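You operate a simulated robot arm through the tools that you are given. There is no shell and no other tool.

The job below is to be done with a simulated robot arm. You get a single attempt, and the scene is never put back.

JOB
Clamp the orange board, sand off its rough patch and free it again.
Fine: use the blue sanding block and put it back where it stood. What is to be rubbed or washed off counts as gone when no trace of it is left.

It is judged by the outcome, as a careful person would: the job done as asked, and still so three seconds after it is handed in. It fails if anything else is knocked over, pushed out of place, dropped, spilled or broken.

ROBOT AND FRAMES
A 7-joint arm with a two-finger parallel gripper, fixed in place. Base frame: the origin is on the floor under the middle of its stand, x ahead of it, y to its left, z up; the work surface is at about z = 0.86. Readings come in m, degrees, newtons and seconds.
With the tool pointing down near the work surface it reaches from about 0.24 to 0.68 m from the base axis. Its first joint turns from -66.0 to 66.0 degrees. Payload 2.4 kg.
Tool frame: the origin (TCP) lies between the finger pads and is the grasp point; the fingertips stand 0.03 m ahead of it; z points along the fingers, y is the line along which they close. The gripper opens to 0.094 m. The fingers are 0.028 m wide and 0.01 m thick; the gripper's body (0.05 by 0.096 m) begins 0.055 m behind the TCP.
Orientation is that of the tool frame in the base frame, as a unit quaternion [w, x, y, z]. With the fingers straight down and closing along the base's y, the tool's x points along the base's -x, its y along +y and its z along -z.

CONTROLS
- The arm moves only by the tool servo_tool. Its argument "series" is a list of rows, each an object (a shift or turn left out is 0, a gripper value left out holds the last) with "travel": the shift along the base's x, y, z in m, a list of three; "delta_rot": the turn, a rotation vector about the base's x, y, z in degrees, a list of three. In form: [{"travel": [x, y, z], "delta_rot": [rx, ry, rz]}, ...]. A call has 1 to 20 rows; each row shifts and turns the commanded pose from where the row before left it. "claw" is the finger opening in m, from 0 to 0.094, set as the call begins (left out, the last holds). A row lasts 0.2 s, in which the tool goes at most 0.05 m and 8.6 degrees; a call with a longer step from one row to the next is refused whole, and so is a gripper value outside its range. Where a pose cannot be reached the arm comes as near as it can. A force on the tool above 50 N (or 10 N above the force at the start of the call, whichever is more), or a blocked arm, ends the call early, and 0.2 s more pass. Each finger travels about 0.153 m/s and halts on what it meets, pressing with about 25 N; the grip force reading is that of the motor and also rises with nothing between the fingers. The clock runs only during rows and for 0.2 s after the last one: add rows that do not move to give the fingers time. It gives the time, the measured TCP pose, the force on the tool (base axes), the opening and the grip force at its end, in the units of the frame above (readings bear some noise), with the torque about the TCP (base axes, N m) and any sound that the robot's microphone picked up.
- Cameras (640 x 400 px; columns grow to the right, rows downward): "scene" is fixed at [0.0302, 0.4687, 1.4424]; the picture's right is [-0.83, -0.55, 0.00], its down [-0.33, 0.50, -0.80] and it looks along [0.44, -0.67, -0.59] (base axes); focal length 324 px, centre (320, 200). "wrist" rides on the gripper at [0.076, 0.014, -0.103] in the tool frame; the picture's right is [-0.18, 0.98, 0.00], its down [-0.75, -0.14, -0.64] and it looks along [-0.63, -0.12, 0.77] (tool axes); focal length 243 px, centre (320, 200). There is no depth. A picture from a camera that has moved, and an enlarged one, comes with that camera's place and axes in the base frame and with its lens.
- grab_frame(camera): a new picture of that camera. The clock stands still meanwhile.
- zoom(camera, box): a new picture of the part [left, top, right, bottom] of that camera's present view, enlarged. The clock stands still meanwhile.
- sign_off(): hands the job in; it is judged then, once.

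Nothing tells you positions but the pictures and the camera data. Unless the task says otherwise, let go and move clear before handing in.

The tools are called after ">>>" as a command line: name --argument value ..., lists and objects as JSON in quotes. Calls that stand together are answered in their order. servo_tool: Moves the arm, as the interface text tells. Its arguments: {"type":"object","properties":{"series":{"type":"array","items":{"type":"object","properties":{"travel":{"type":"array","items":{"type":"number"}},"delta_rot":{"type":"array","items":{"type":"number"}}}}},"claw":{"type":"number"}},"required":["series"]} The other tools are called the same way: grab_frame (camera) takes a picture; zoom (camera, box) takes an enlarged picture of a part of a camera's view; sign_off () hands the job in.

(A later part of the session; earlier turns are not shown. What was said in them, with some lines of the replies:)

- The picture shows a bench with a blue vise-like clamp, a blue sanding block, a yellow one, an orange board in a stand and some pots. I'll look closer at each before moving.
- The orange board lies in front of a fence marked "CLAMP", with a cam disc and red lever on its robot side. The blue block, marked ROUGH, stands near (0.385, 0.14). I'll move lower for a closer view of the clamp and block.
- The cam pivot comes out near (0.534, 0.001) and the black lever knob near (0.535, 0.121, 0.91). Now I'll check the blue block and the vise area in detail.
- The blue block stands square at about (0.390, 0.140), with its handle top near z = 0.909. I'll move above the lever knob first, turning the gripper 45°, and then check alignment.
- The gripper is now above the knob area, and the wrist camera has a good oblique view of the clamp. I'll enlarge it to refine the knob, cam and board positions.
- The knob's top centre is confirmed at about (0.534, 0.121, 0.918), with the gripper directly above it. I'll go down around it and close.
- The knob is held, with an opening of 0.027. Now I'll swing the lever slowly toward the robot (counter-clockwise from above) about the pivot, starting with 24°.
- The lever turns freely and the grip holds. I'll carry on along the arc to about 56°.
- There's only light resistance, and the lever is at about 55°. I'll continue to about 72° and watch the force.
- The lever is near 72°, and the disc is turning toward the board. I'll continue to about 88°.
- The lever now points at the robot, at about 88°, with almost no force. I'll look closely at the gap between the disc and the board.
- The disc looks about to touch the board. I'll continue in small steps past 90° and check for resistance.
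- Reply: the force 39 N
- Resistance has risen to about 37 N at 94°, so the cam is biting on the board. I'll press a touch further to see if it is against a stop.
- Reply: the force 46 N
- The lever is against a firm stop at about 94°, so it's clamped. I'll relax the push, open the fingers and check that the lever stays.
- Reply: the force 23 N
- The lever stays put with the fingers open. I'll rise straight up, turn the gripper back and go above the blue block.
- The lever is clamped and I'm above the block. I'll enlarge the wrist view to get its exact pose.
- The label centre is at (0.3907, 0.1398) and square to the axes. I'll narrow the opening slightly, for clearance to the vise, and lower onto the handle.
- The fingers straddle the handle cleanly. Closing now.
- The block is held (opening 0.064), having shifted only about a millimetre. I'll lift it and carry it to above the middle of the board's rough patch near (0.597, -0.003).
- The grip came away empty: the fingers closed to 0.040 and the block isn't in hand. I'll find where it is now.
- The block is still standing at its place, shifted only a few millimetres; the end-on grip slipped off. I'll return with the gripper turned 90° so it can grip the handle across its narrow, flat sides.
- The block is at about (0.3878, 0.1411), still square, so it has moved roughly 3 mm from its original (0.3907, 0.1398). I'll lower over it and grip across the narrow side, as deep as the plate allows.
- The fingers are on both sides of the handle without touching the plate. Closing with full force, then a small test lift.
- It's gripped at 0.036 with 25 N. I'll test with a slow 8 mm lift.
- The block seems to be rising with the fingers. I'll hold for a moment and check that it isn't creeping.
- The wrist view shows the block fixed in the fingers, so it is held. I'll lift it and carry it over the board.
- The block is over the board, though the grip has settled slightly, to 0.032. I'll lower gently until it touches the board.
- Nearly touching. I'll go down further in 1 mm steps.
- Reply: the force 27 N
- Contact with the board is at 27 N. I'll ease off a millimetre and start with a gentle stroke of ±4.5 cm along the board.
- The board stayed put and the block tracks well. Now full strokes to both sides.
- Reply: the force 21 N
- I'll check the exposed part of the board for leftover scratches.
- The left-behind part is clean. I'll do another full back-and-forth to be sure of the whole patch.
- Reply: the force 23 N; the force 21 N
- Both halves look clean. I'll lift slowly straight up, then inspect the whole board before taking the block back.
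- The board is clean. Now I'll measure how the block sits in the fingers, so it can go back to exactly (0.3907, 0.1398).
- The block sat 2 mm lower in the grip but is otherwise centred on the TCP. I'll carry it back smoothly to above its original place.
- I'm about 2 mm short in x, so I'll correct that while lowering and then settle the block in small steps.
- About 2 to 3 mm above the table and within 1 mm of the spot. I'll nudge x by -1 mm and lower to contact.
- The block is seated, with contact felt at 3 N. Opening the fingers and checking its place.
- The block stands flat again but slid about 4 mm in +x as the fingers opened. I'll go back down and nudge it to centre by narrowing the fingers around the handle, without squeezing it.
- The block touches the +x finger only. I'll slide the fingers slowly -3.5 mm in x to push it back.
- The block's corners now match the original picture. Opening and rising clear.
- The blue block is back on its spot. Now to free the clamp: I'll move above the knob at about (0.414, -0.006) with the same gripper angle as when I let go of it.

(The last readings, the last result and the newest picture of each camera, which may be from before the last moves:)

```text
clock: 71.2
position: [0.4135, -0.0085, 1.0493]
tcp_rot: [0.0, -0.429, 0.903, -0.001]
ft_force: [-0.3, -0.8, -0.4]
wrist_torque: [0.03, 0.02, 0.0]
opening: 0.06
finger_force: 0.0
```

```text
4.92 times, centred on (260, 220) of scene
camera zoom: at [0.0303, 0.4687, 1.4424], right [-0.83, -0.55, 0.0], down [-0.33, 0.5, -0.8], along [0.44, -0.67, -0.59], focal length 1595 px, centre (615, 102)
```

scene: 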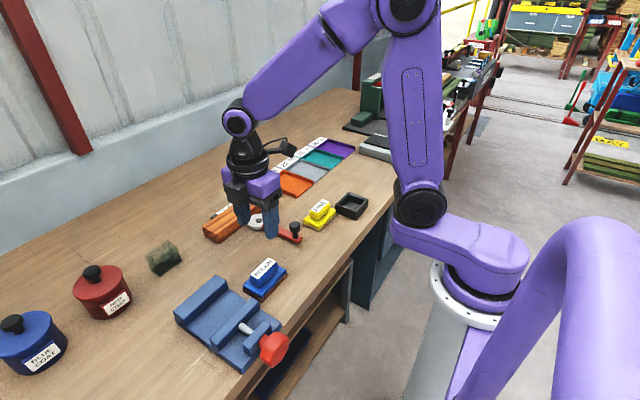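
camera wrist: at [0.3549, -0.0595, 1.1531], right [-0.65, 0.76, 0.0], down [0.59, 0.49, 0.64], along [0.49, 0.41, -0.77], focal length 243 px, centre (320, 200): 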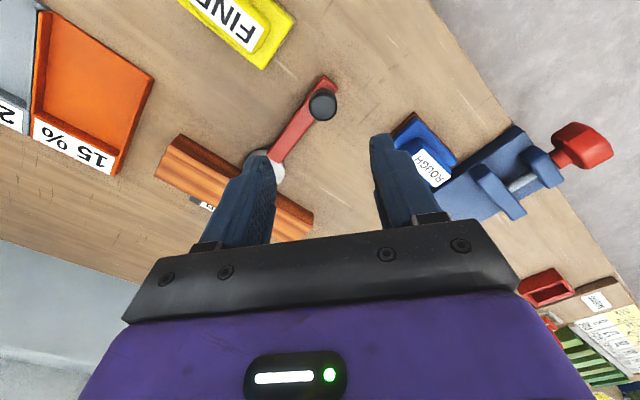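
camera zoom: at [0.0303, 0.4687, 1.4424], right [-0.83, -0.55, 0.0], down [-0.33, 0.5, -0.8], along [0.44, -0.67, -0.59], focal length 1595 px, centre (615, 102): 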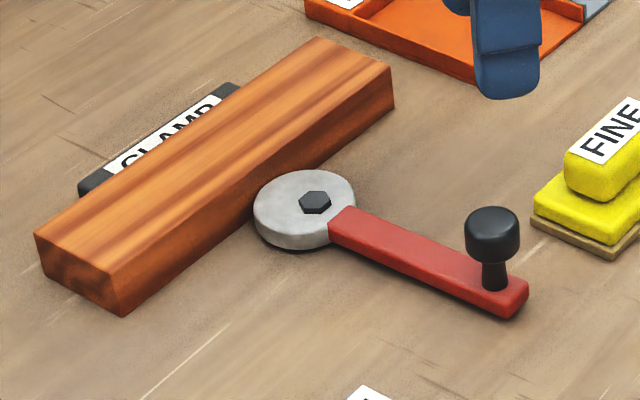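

The knob is right beneath, at about (0.413, -0.0065). Lowering around it and closing.

>>> servo_tool --series '[{"travel": [0, 0.0018, -0.03]}, {"travel": [0, 0, -0.04]}, {"travel": [0, 0, -0.03]}, {"travel": [0, 0, -0.02]}, {"travel": [0, 0, -0.0085]}, {}]'

>>> servo_tool --series '[{}, {}, {}]' --claw 0.01

>>> zoom --camera "scene" --box '[195, 180, 325, 260]'

```text
clock: 72.6
position: [0.4137, -0.0084, 0.9196]
tcp_rot: [0.0, -0.429, 0.903, 0.0]
ft_force: [0.4, -0.4, 0.4]
wrist_torque: [-0.02, 0.02, 0.01]
opening: 0.06
finger_force: 0.1
```

```text
clock: 73.4
position: [0.4121, -0.0062, 0.9219]
tcp_rot: [-0.001, -0.43, 0.903, 0.0]
ft_force: [-3.0, 3.2, -0.9]
wrist_torque: [0.1, 0.03, -0.06]
opening: 0.0271
finger_force: 45.1
```

```text
4.92 times, centred on (260, 220) of scene
camera zoom: at [0.0302, 0.4688, 1.4424], right [-0.83, -0.55, 0.0], down [-0.33, 0.5, -0.8], along [0.44, -0.67, -0.59], focal length 1595 px, centre (615, 102)
```

zoom: 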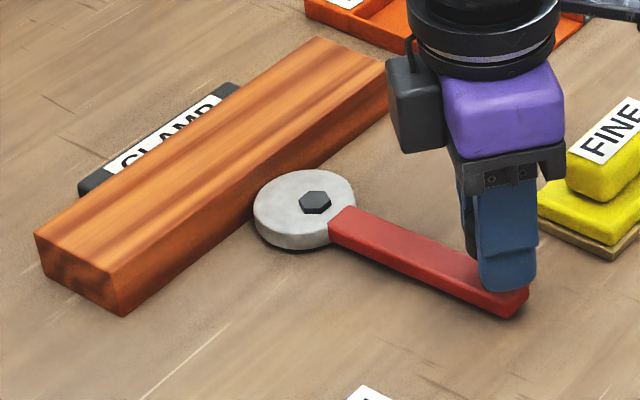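

The knob is gripped. I'll swing the lever back the way it came, first about 20°, watching the force.

>>> servo_tool --series '[{"travel": [-0.0002, 0.0077, 0], "delta_rot": [0, 0, -3.7]}, {"travel": [0.0003, 0.0083, 0], "delta_rot": [0, 0, -4]}, {"travel": [0.0009, 0.0083, 0], "delta_rot": [0, 0, -4]}, {"travel": [0.0014, 0.0082, 0], "delta_rot": [0, 0, -4]}, {"travel": [0.002, 0.0081, 0], "delta_rot": [0, 0, -4]}, {}]'

>>> zoom --camera "scene" --box '[195, 180, 325, 260]'

```text
clock: 74.8
position: [0.4181, 0.0347, 0.9201]
tcp_rot: [0.0, -0.269, 0.963, 0.0]
ft_force: [-7.9, -1.5, 16.7]
wrist_torque: [-0.25, 0.62, -0.42]
opening: 0.0272
finger_force: 44.8
```

```text
4.92 times, centred on (260, 220) of scene
camera zoom: at [0.0298, 0.4686, 1.4424], right [-0.83, -0.55, 0.0], down [-0.33, 0.5, -0.8], along [0.44, -0.67, -0.59], focal length 1595 px, centre (615, 102)
```

zoom: 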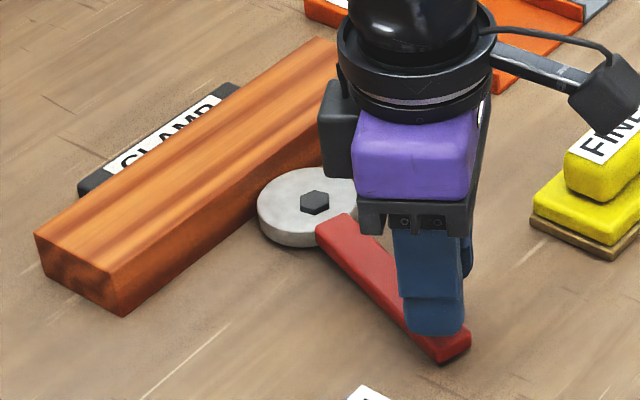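

The lever moves back smoothly. Continuing along the arc.

>>> servo_tool --series '[{"travel": [0.0021, 0.0079, 0.001], "delta_rot": [0, 0, -4]}, {"travel": [0.0031, 0.0077, 0], "delta_rot": [0, 0, -4]}, {"travel": [0.0036, 0.0075, 0], "delta_rot": [0, 0, -4]}, {"travel": [0.0042, 0.0072, 0], "delta_rot": [0, 0, -4]}, {"travel": [0.0047, 0.0069, 0], "delta_rot": [0, 0, -4]}, {"travel": [0.0051, 0.0065, 0], "delta_rot": [0, 0, -4]}, {"travel": [0.0056, 0.0062, 0], "delta_rot": [0, 0, -4]}, {"travel": [0.006, 0.0058, 0], "delta_rot": [0, 0, -4]}, {"travel": [0.0064, 0.0053, 0], "delta_rot": [0, 0, -4]}, {}]'

>>> zoom --camera "scene" --box '[185, 170, 315, 270]'

```text
clock: 77.0
position: [0.4577, 0.0946, 0.923]
tcp_rot: [-0.001, 0.042, 0.999, -0.001]
ft_force: [-1.6, 1.2, -15.3]
wrist_torque: [0.02, 0.33, -0.06]
opening: 0.0271
finger_force: 44.4
```

```text
4.00 times, centred on (250, 220) of scene
camera zoom: at [0.0304, 0.4688, 1.4424], right [-0.83, -0.55, 0.0], down [-0.33, 0.5, -0.8], along [0.44, -0.67, -0.59], focal length 1296 px, centre (600, 120)
```

zoom: 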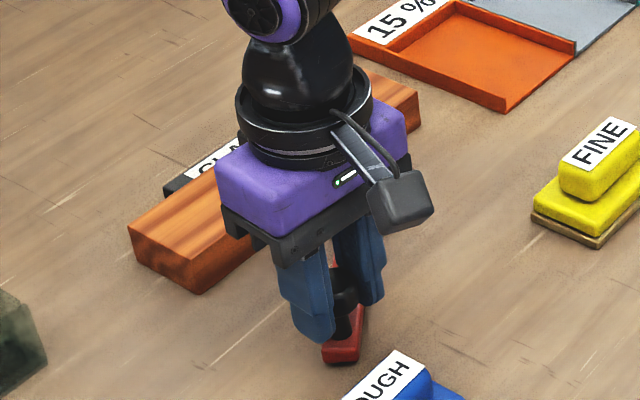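

Now the last 38°, back to the original open position.

>>> servo_tool --series '[{"travel": [0.0067, 0.0049, -0.001], "delta_rot": [0, 0, -4]}, {"travel": [0.007, 0.0044, 0], "delta_rot": [0, 0, -4]}, {"travel": [0.0073, 0.0039, 0], "delta_rot": [0, 0, -4]}, {"travel": [0.0076, 0.0034, 0], "delta_rot": [0, 0, -4]}, {"travel": [0.0078, 0.0029, 0], "delta_rot": [0, 0, -4]}, {"travel": [0.008, 0.0023, 0], "delta_rot": [0, 0, -4]}, {"travel": [0.0081, 0.0017, 0], "delta_rot": [0, 0, -4]}, {"travel": [0.0082, 0.0012, 0], "delta_rot": [0, 0, -4]}, {"travel": [0.0083, 0.0006, 0], "delta_rot": [0, 0, -4]}, {}]'

>>> zoom --camera "scene" --box '[185, 170, 315, 270]'

>>> grab_frame --camera "wrist"

```text
clock: 79.2
position: [0.528, 0.1215, 0.9218]
tcp_rot: [0.003, 0.349, 0.937, 0.001]
ft_force: [2.5, 15.7, 24.6]
wrist_torque: [0.1, -0.42, 0.32]
opening: 0.0272
finger_force: 45.3
```

```text
4.00 times, centred on (250, 220) of scene
camera zoom: at [0.0299, 0.469, 1.4423], right [-0.83, -0.55, 0.0], down [-0.33, 0.5, -0.8], along [0.44, -0.67, -0.59], focal length 1296 px, centre (600, 120)
```

zoom: 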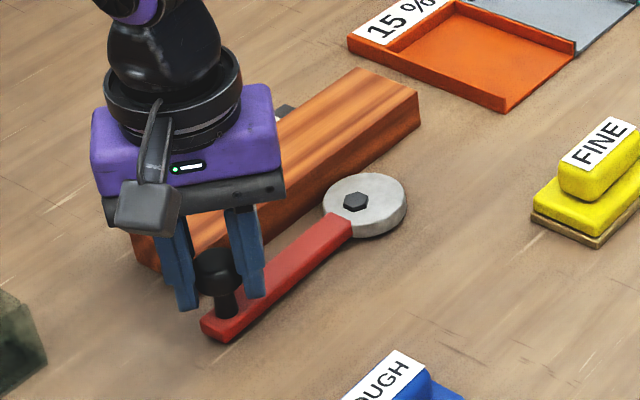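

```text
taken
camera wrist: at [0.4807, 0.1816, 1.0245], right [0.78, 0.62, 0.01], down [0.47, -0.6, 0.64], along [0.4, -0.5, -0.77], focal length 243 px, centre (320, 200)
```

wrist: 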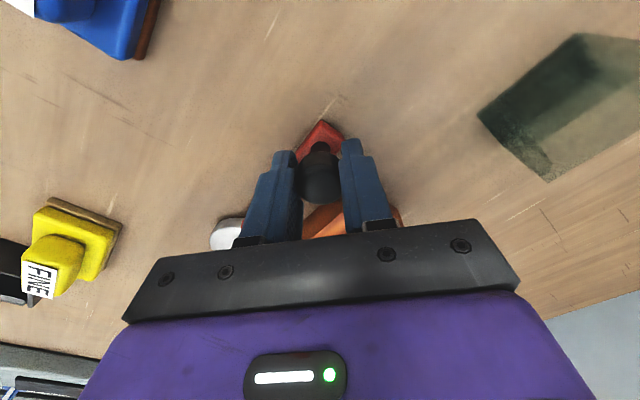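

Almost home, with some cross load building up. I'll relax that and complete the last couple of degrees.

>>> servo_tool --series '[{"travel": [0.002, 0.0012, 0.001], "delta_rot": [0, 0, -1]}, {"travel": [0.002, 0.0003, 0.0008], "delta_rot": [0, 0, -1]}, {"travel": [0.002, 0, 0]}, {}]'

>>> zoom --camera "scene" --box '[200, 180, 280, 260]'

```text
clock: 80.2
position: [0.5318, 0.1205, 0.9212]
tcp_rot: [-0.002, 0.367, 0.93, -0.002]
ft_force: [-5.1, 10.9, 5.2]
wrist_torque: [0.29, 0.36, -0.44]
opening: 0.0273
finger_force: 45.0
```

```text
5.00 times, centred on (240, 220) of scene
camera zoom: at [0.03, 0.4689, 1.4423], right [-0.83, -0.55, 0.0], down [-0.33, 0.5, -0.8], along [0.44, -0.67, -0.59], focal length 1620 px, centre (720, 100)
```

zoom: 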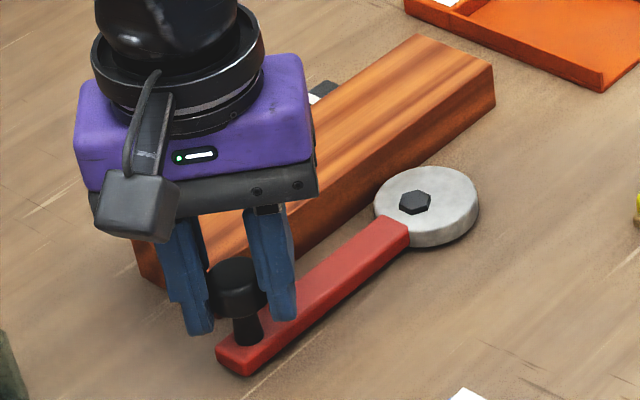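

The lever is back exactly where it began. Releasing the knob and rising clear.

>>> servo_tool --series '[{"travel": [-0.0005, 0.001, 0]}, {}]'

>>> servo_tool --series '[{}, {}, {}]' --claw 0.07

>>> servo_tool --series '[{"travel": [0, 0, 0.02]}, {"travel": [0, 0, 0.04]}, {"travel": [0, 0, 0.04]}, {"travel": [0, 0, 0.04]}, {"travel": [-0.03, -0.01, 0.03]}, {"travel": [-0.04, -0.01, 0.02]}, {"travel": [-0.04, -0.01, 0.02]}, {"travel": [-0.04, -0.01, 0]}, {}]'

>>> grab_frame --camera "scene"

>>> grab_frame --camera "wrist"

```text
clock: 80.8
position: [0.532, 0.1225, 0.9215]
tcp_rot: [0.0, 0.366, 0.931, -0.001]
ft_force: [-2.6, 4.0, -7.2]
wrist_torque: [0.7, 0.68, -0.27]
opening: 0.0272
finger_force: 45.3
```

```text
clock: 81.6
position: [0.5331, 0.1229, 0.9223]
tcp_rot: [0.0, 0.365, 0.931, 0.0]
ft_force: [-0.3, -0.2, 0.4]
wrist_torque: [-0.01, 0.03, 0.0]
opening: 0.07
finger_force: 0.0
```

```text
clock: 83.6
position: [0.3832, 0.0812, 1.133]
tcp_rot: [0.0, 0.365, 0.931, 0.001]
ft_force: [0.3, 0.5, 0.3]
wrist_torque: [0.0, 0.0, -0.01]
opening: 0.0701
finger_force: 0.1
```

```text
taken
```

scene: 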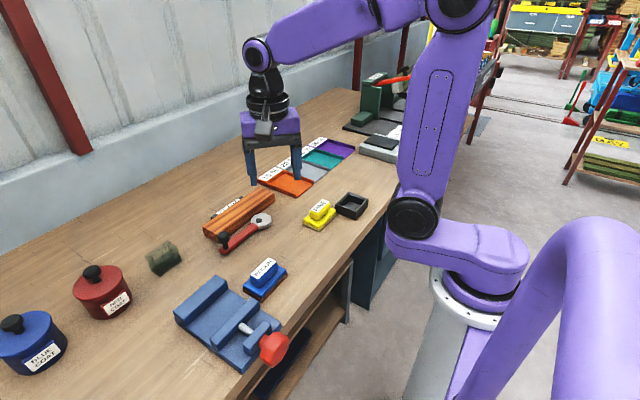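

```text
taken
camera wrist: at [0.3383, 0.144, 1.2357], right [0.8, 0.6, 0.0], down [0.46, -0.62, 0.64], along [0.38, -0.52, -0.77], focal length 243 px, centre (320, 200)
```

wrist: 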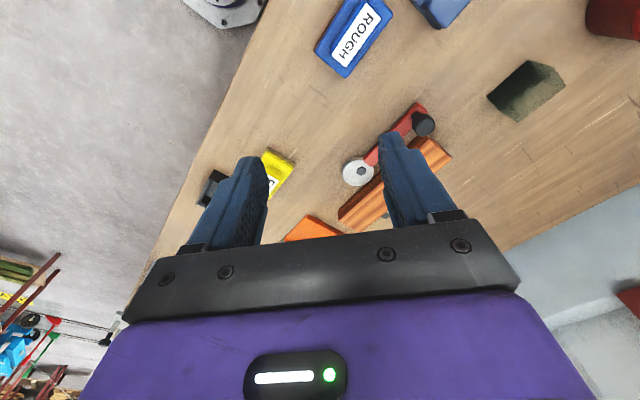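

The lever is open, the block is back and the arm is clear. I'll take a last close look at the board, lever and block before handing in.

>>> zoom --camera "scene" --box '[195, 180, 285, 260]'

>>> zoom --camera "scene" --box '[220, 240, 310, 310]'

>>> zoom --camera "scene" --box '[205, 185, 275, 230]'

```text
5.00 times, centred on (240, 220) of scene
camera zoom: at [0.0302, 0.4687, 1.4424], right [-0.83, -0.55, 0.0], down [-0.33, 0.5, -0.8], along [0.44, -0.67, -0.59], focal length 1620 px, centre (720, 100)
```

zoom: 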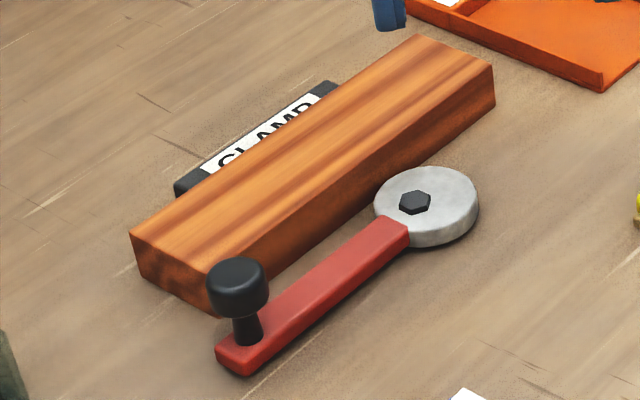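

```text
5.71 times, centred on (265, 275) of scene
camera zoom: at [0.0302, 0.4687, 1.4424], right [-0.83, -0.55, 0.0], down [-0.33, 0.5, -0.8], along [0.44, -0.67, -0.59], focal length 1851 px, centre (634, -229)
```

zoom: 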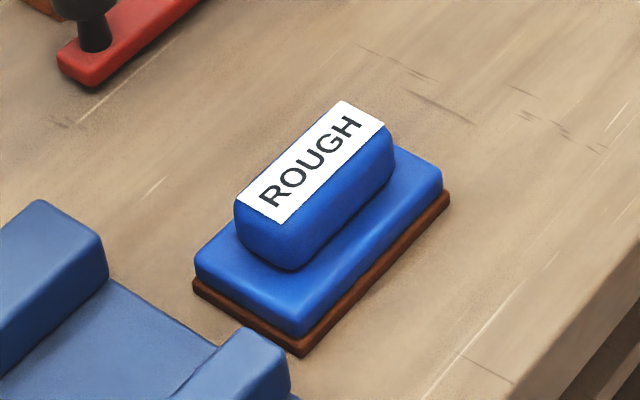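

```text
8.89 times, centred on (240, 208) of scene
camera zoom: at [0.0302, 0.4687, 1.4424], right [-0.83, -0.55, 0.0], down [-0.33, 0.5, -0.8], along [0.44, -0.67, -0.59], focal length 2880 px, centre (1031, 133)
```

zoom: 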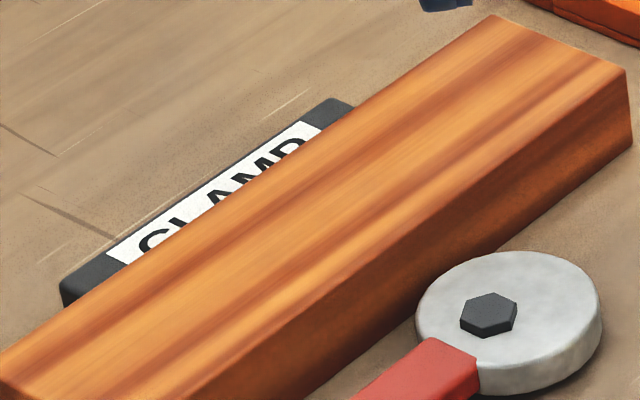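

The board shows no trace of the rough patch, the lever is back in its open position, and the blue block stands where it was. Nothing else has moved and the gripper is empty and clear, so I'm handing in.

>>> sign_off

```text
The job is handed in.
```

The job is handed in. The orange board was clamped, its rough patch was sanded off with the blue block, and the board was freed again. No scratches showed in the last close-up pictures.

- **Clamp:** I swung the lever about 94° until it met a firm stop, and the board did not move while I sanded. The lever is now back in its original open position.
- **Blue block:** The block is labelled ROUGH, while the yellow one is labelled FINE. I took "Fine:" in the job as a lead-in and used the blue block as named.
- **Putting it back:** My first grip slipped off as I lifted, which moved the block about 3 mm. When I set it back down it slid about 4 mm, so I nudged it into place. It now matches its starting position in the scene picture.
- **Everything else:** I saw nothing else moved, and the gripper is empty and clear of the bench.
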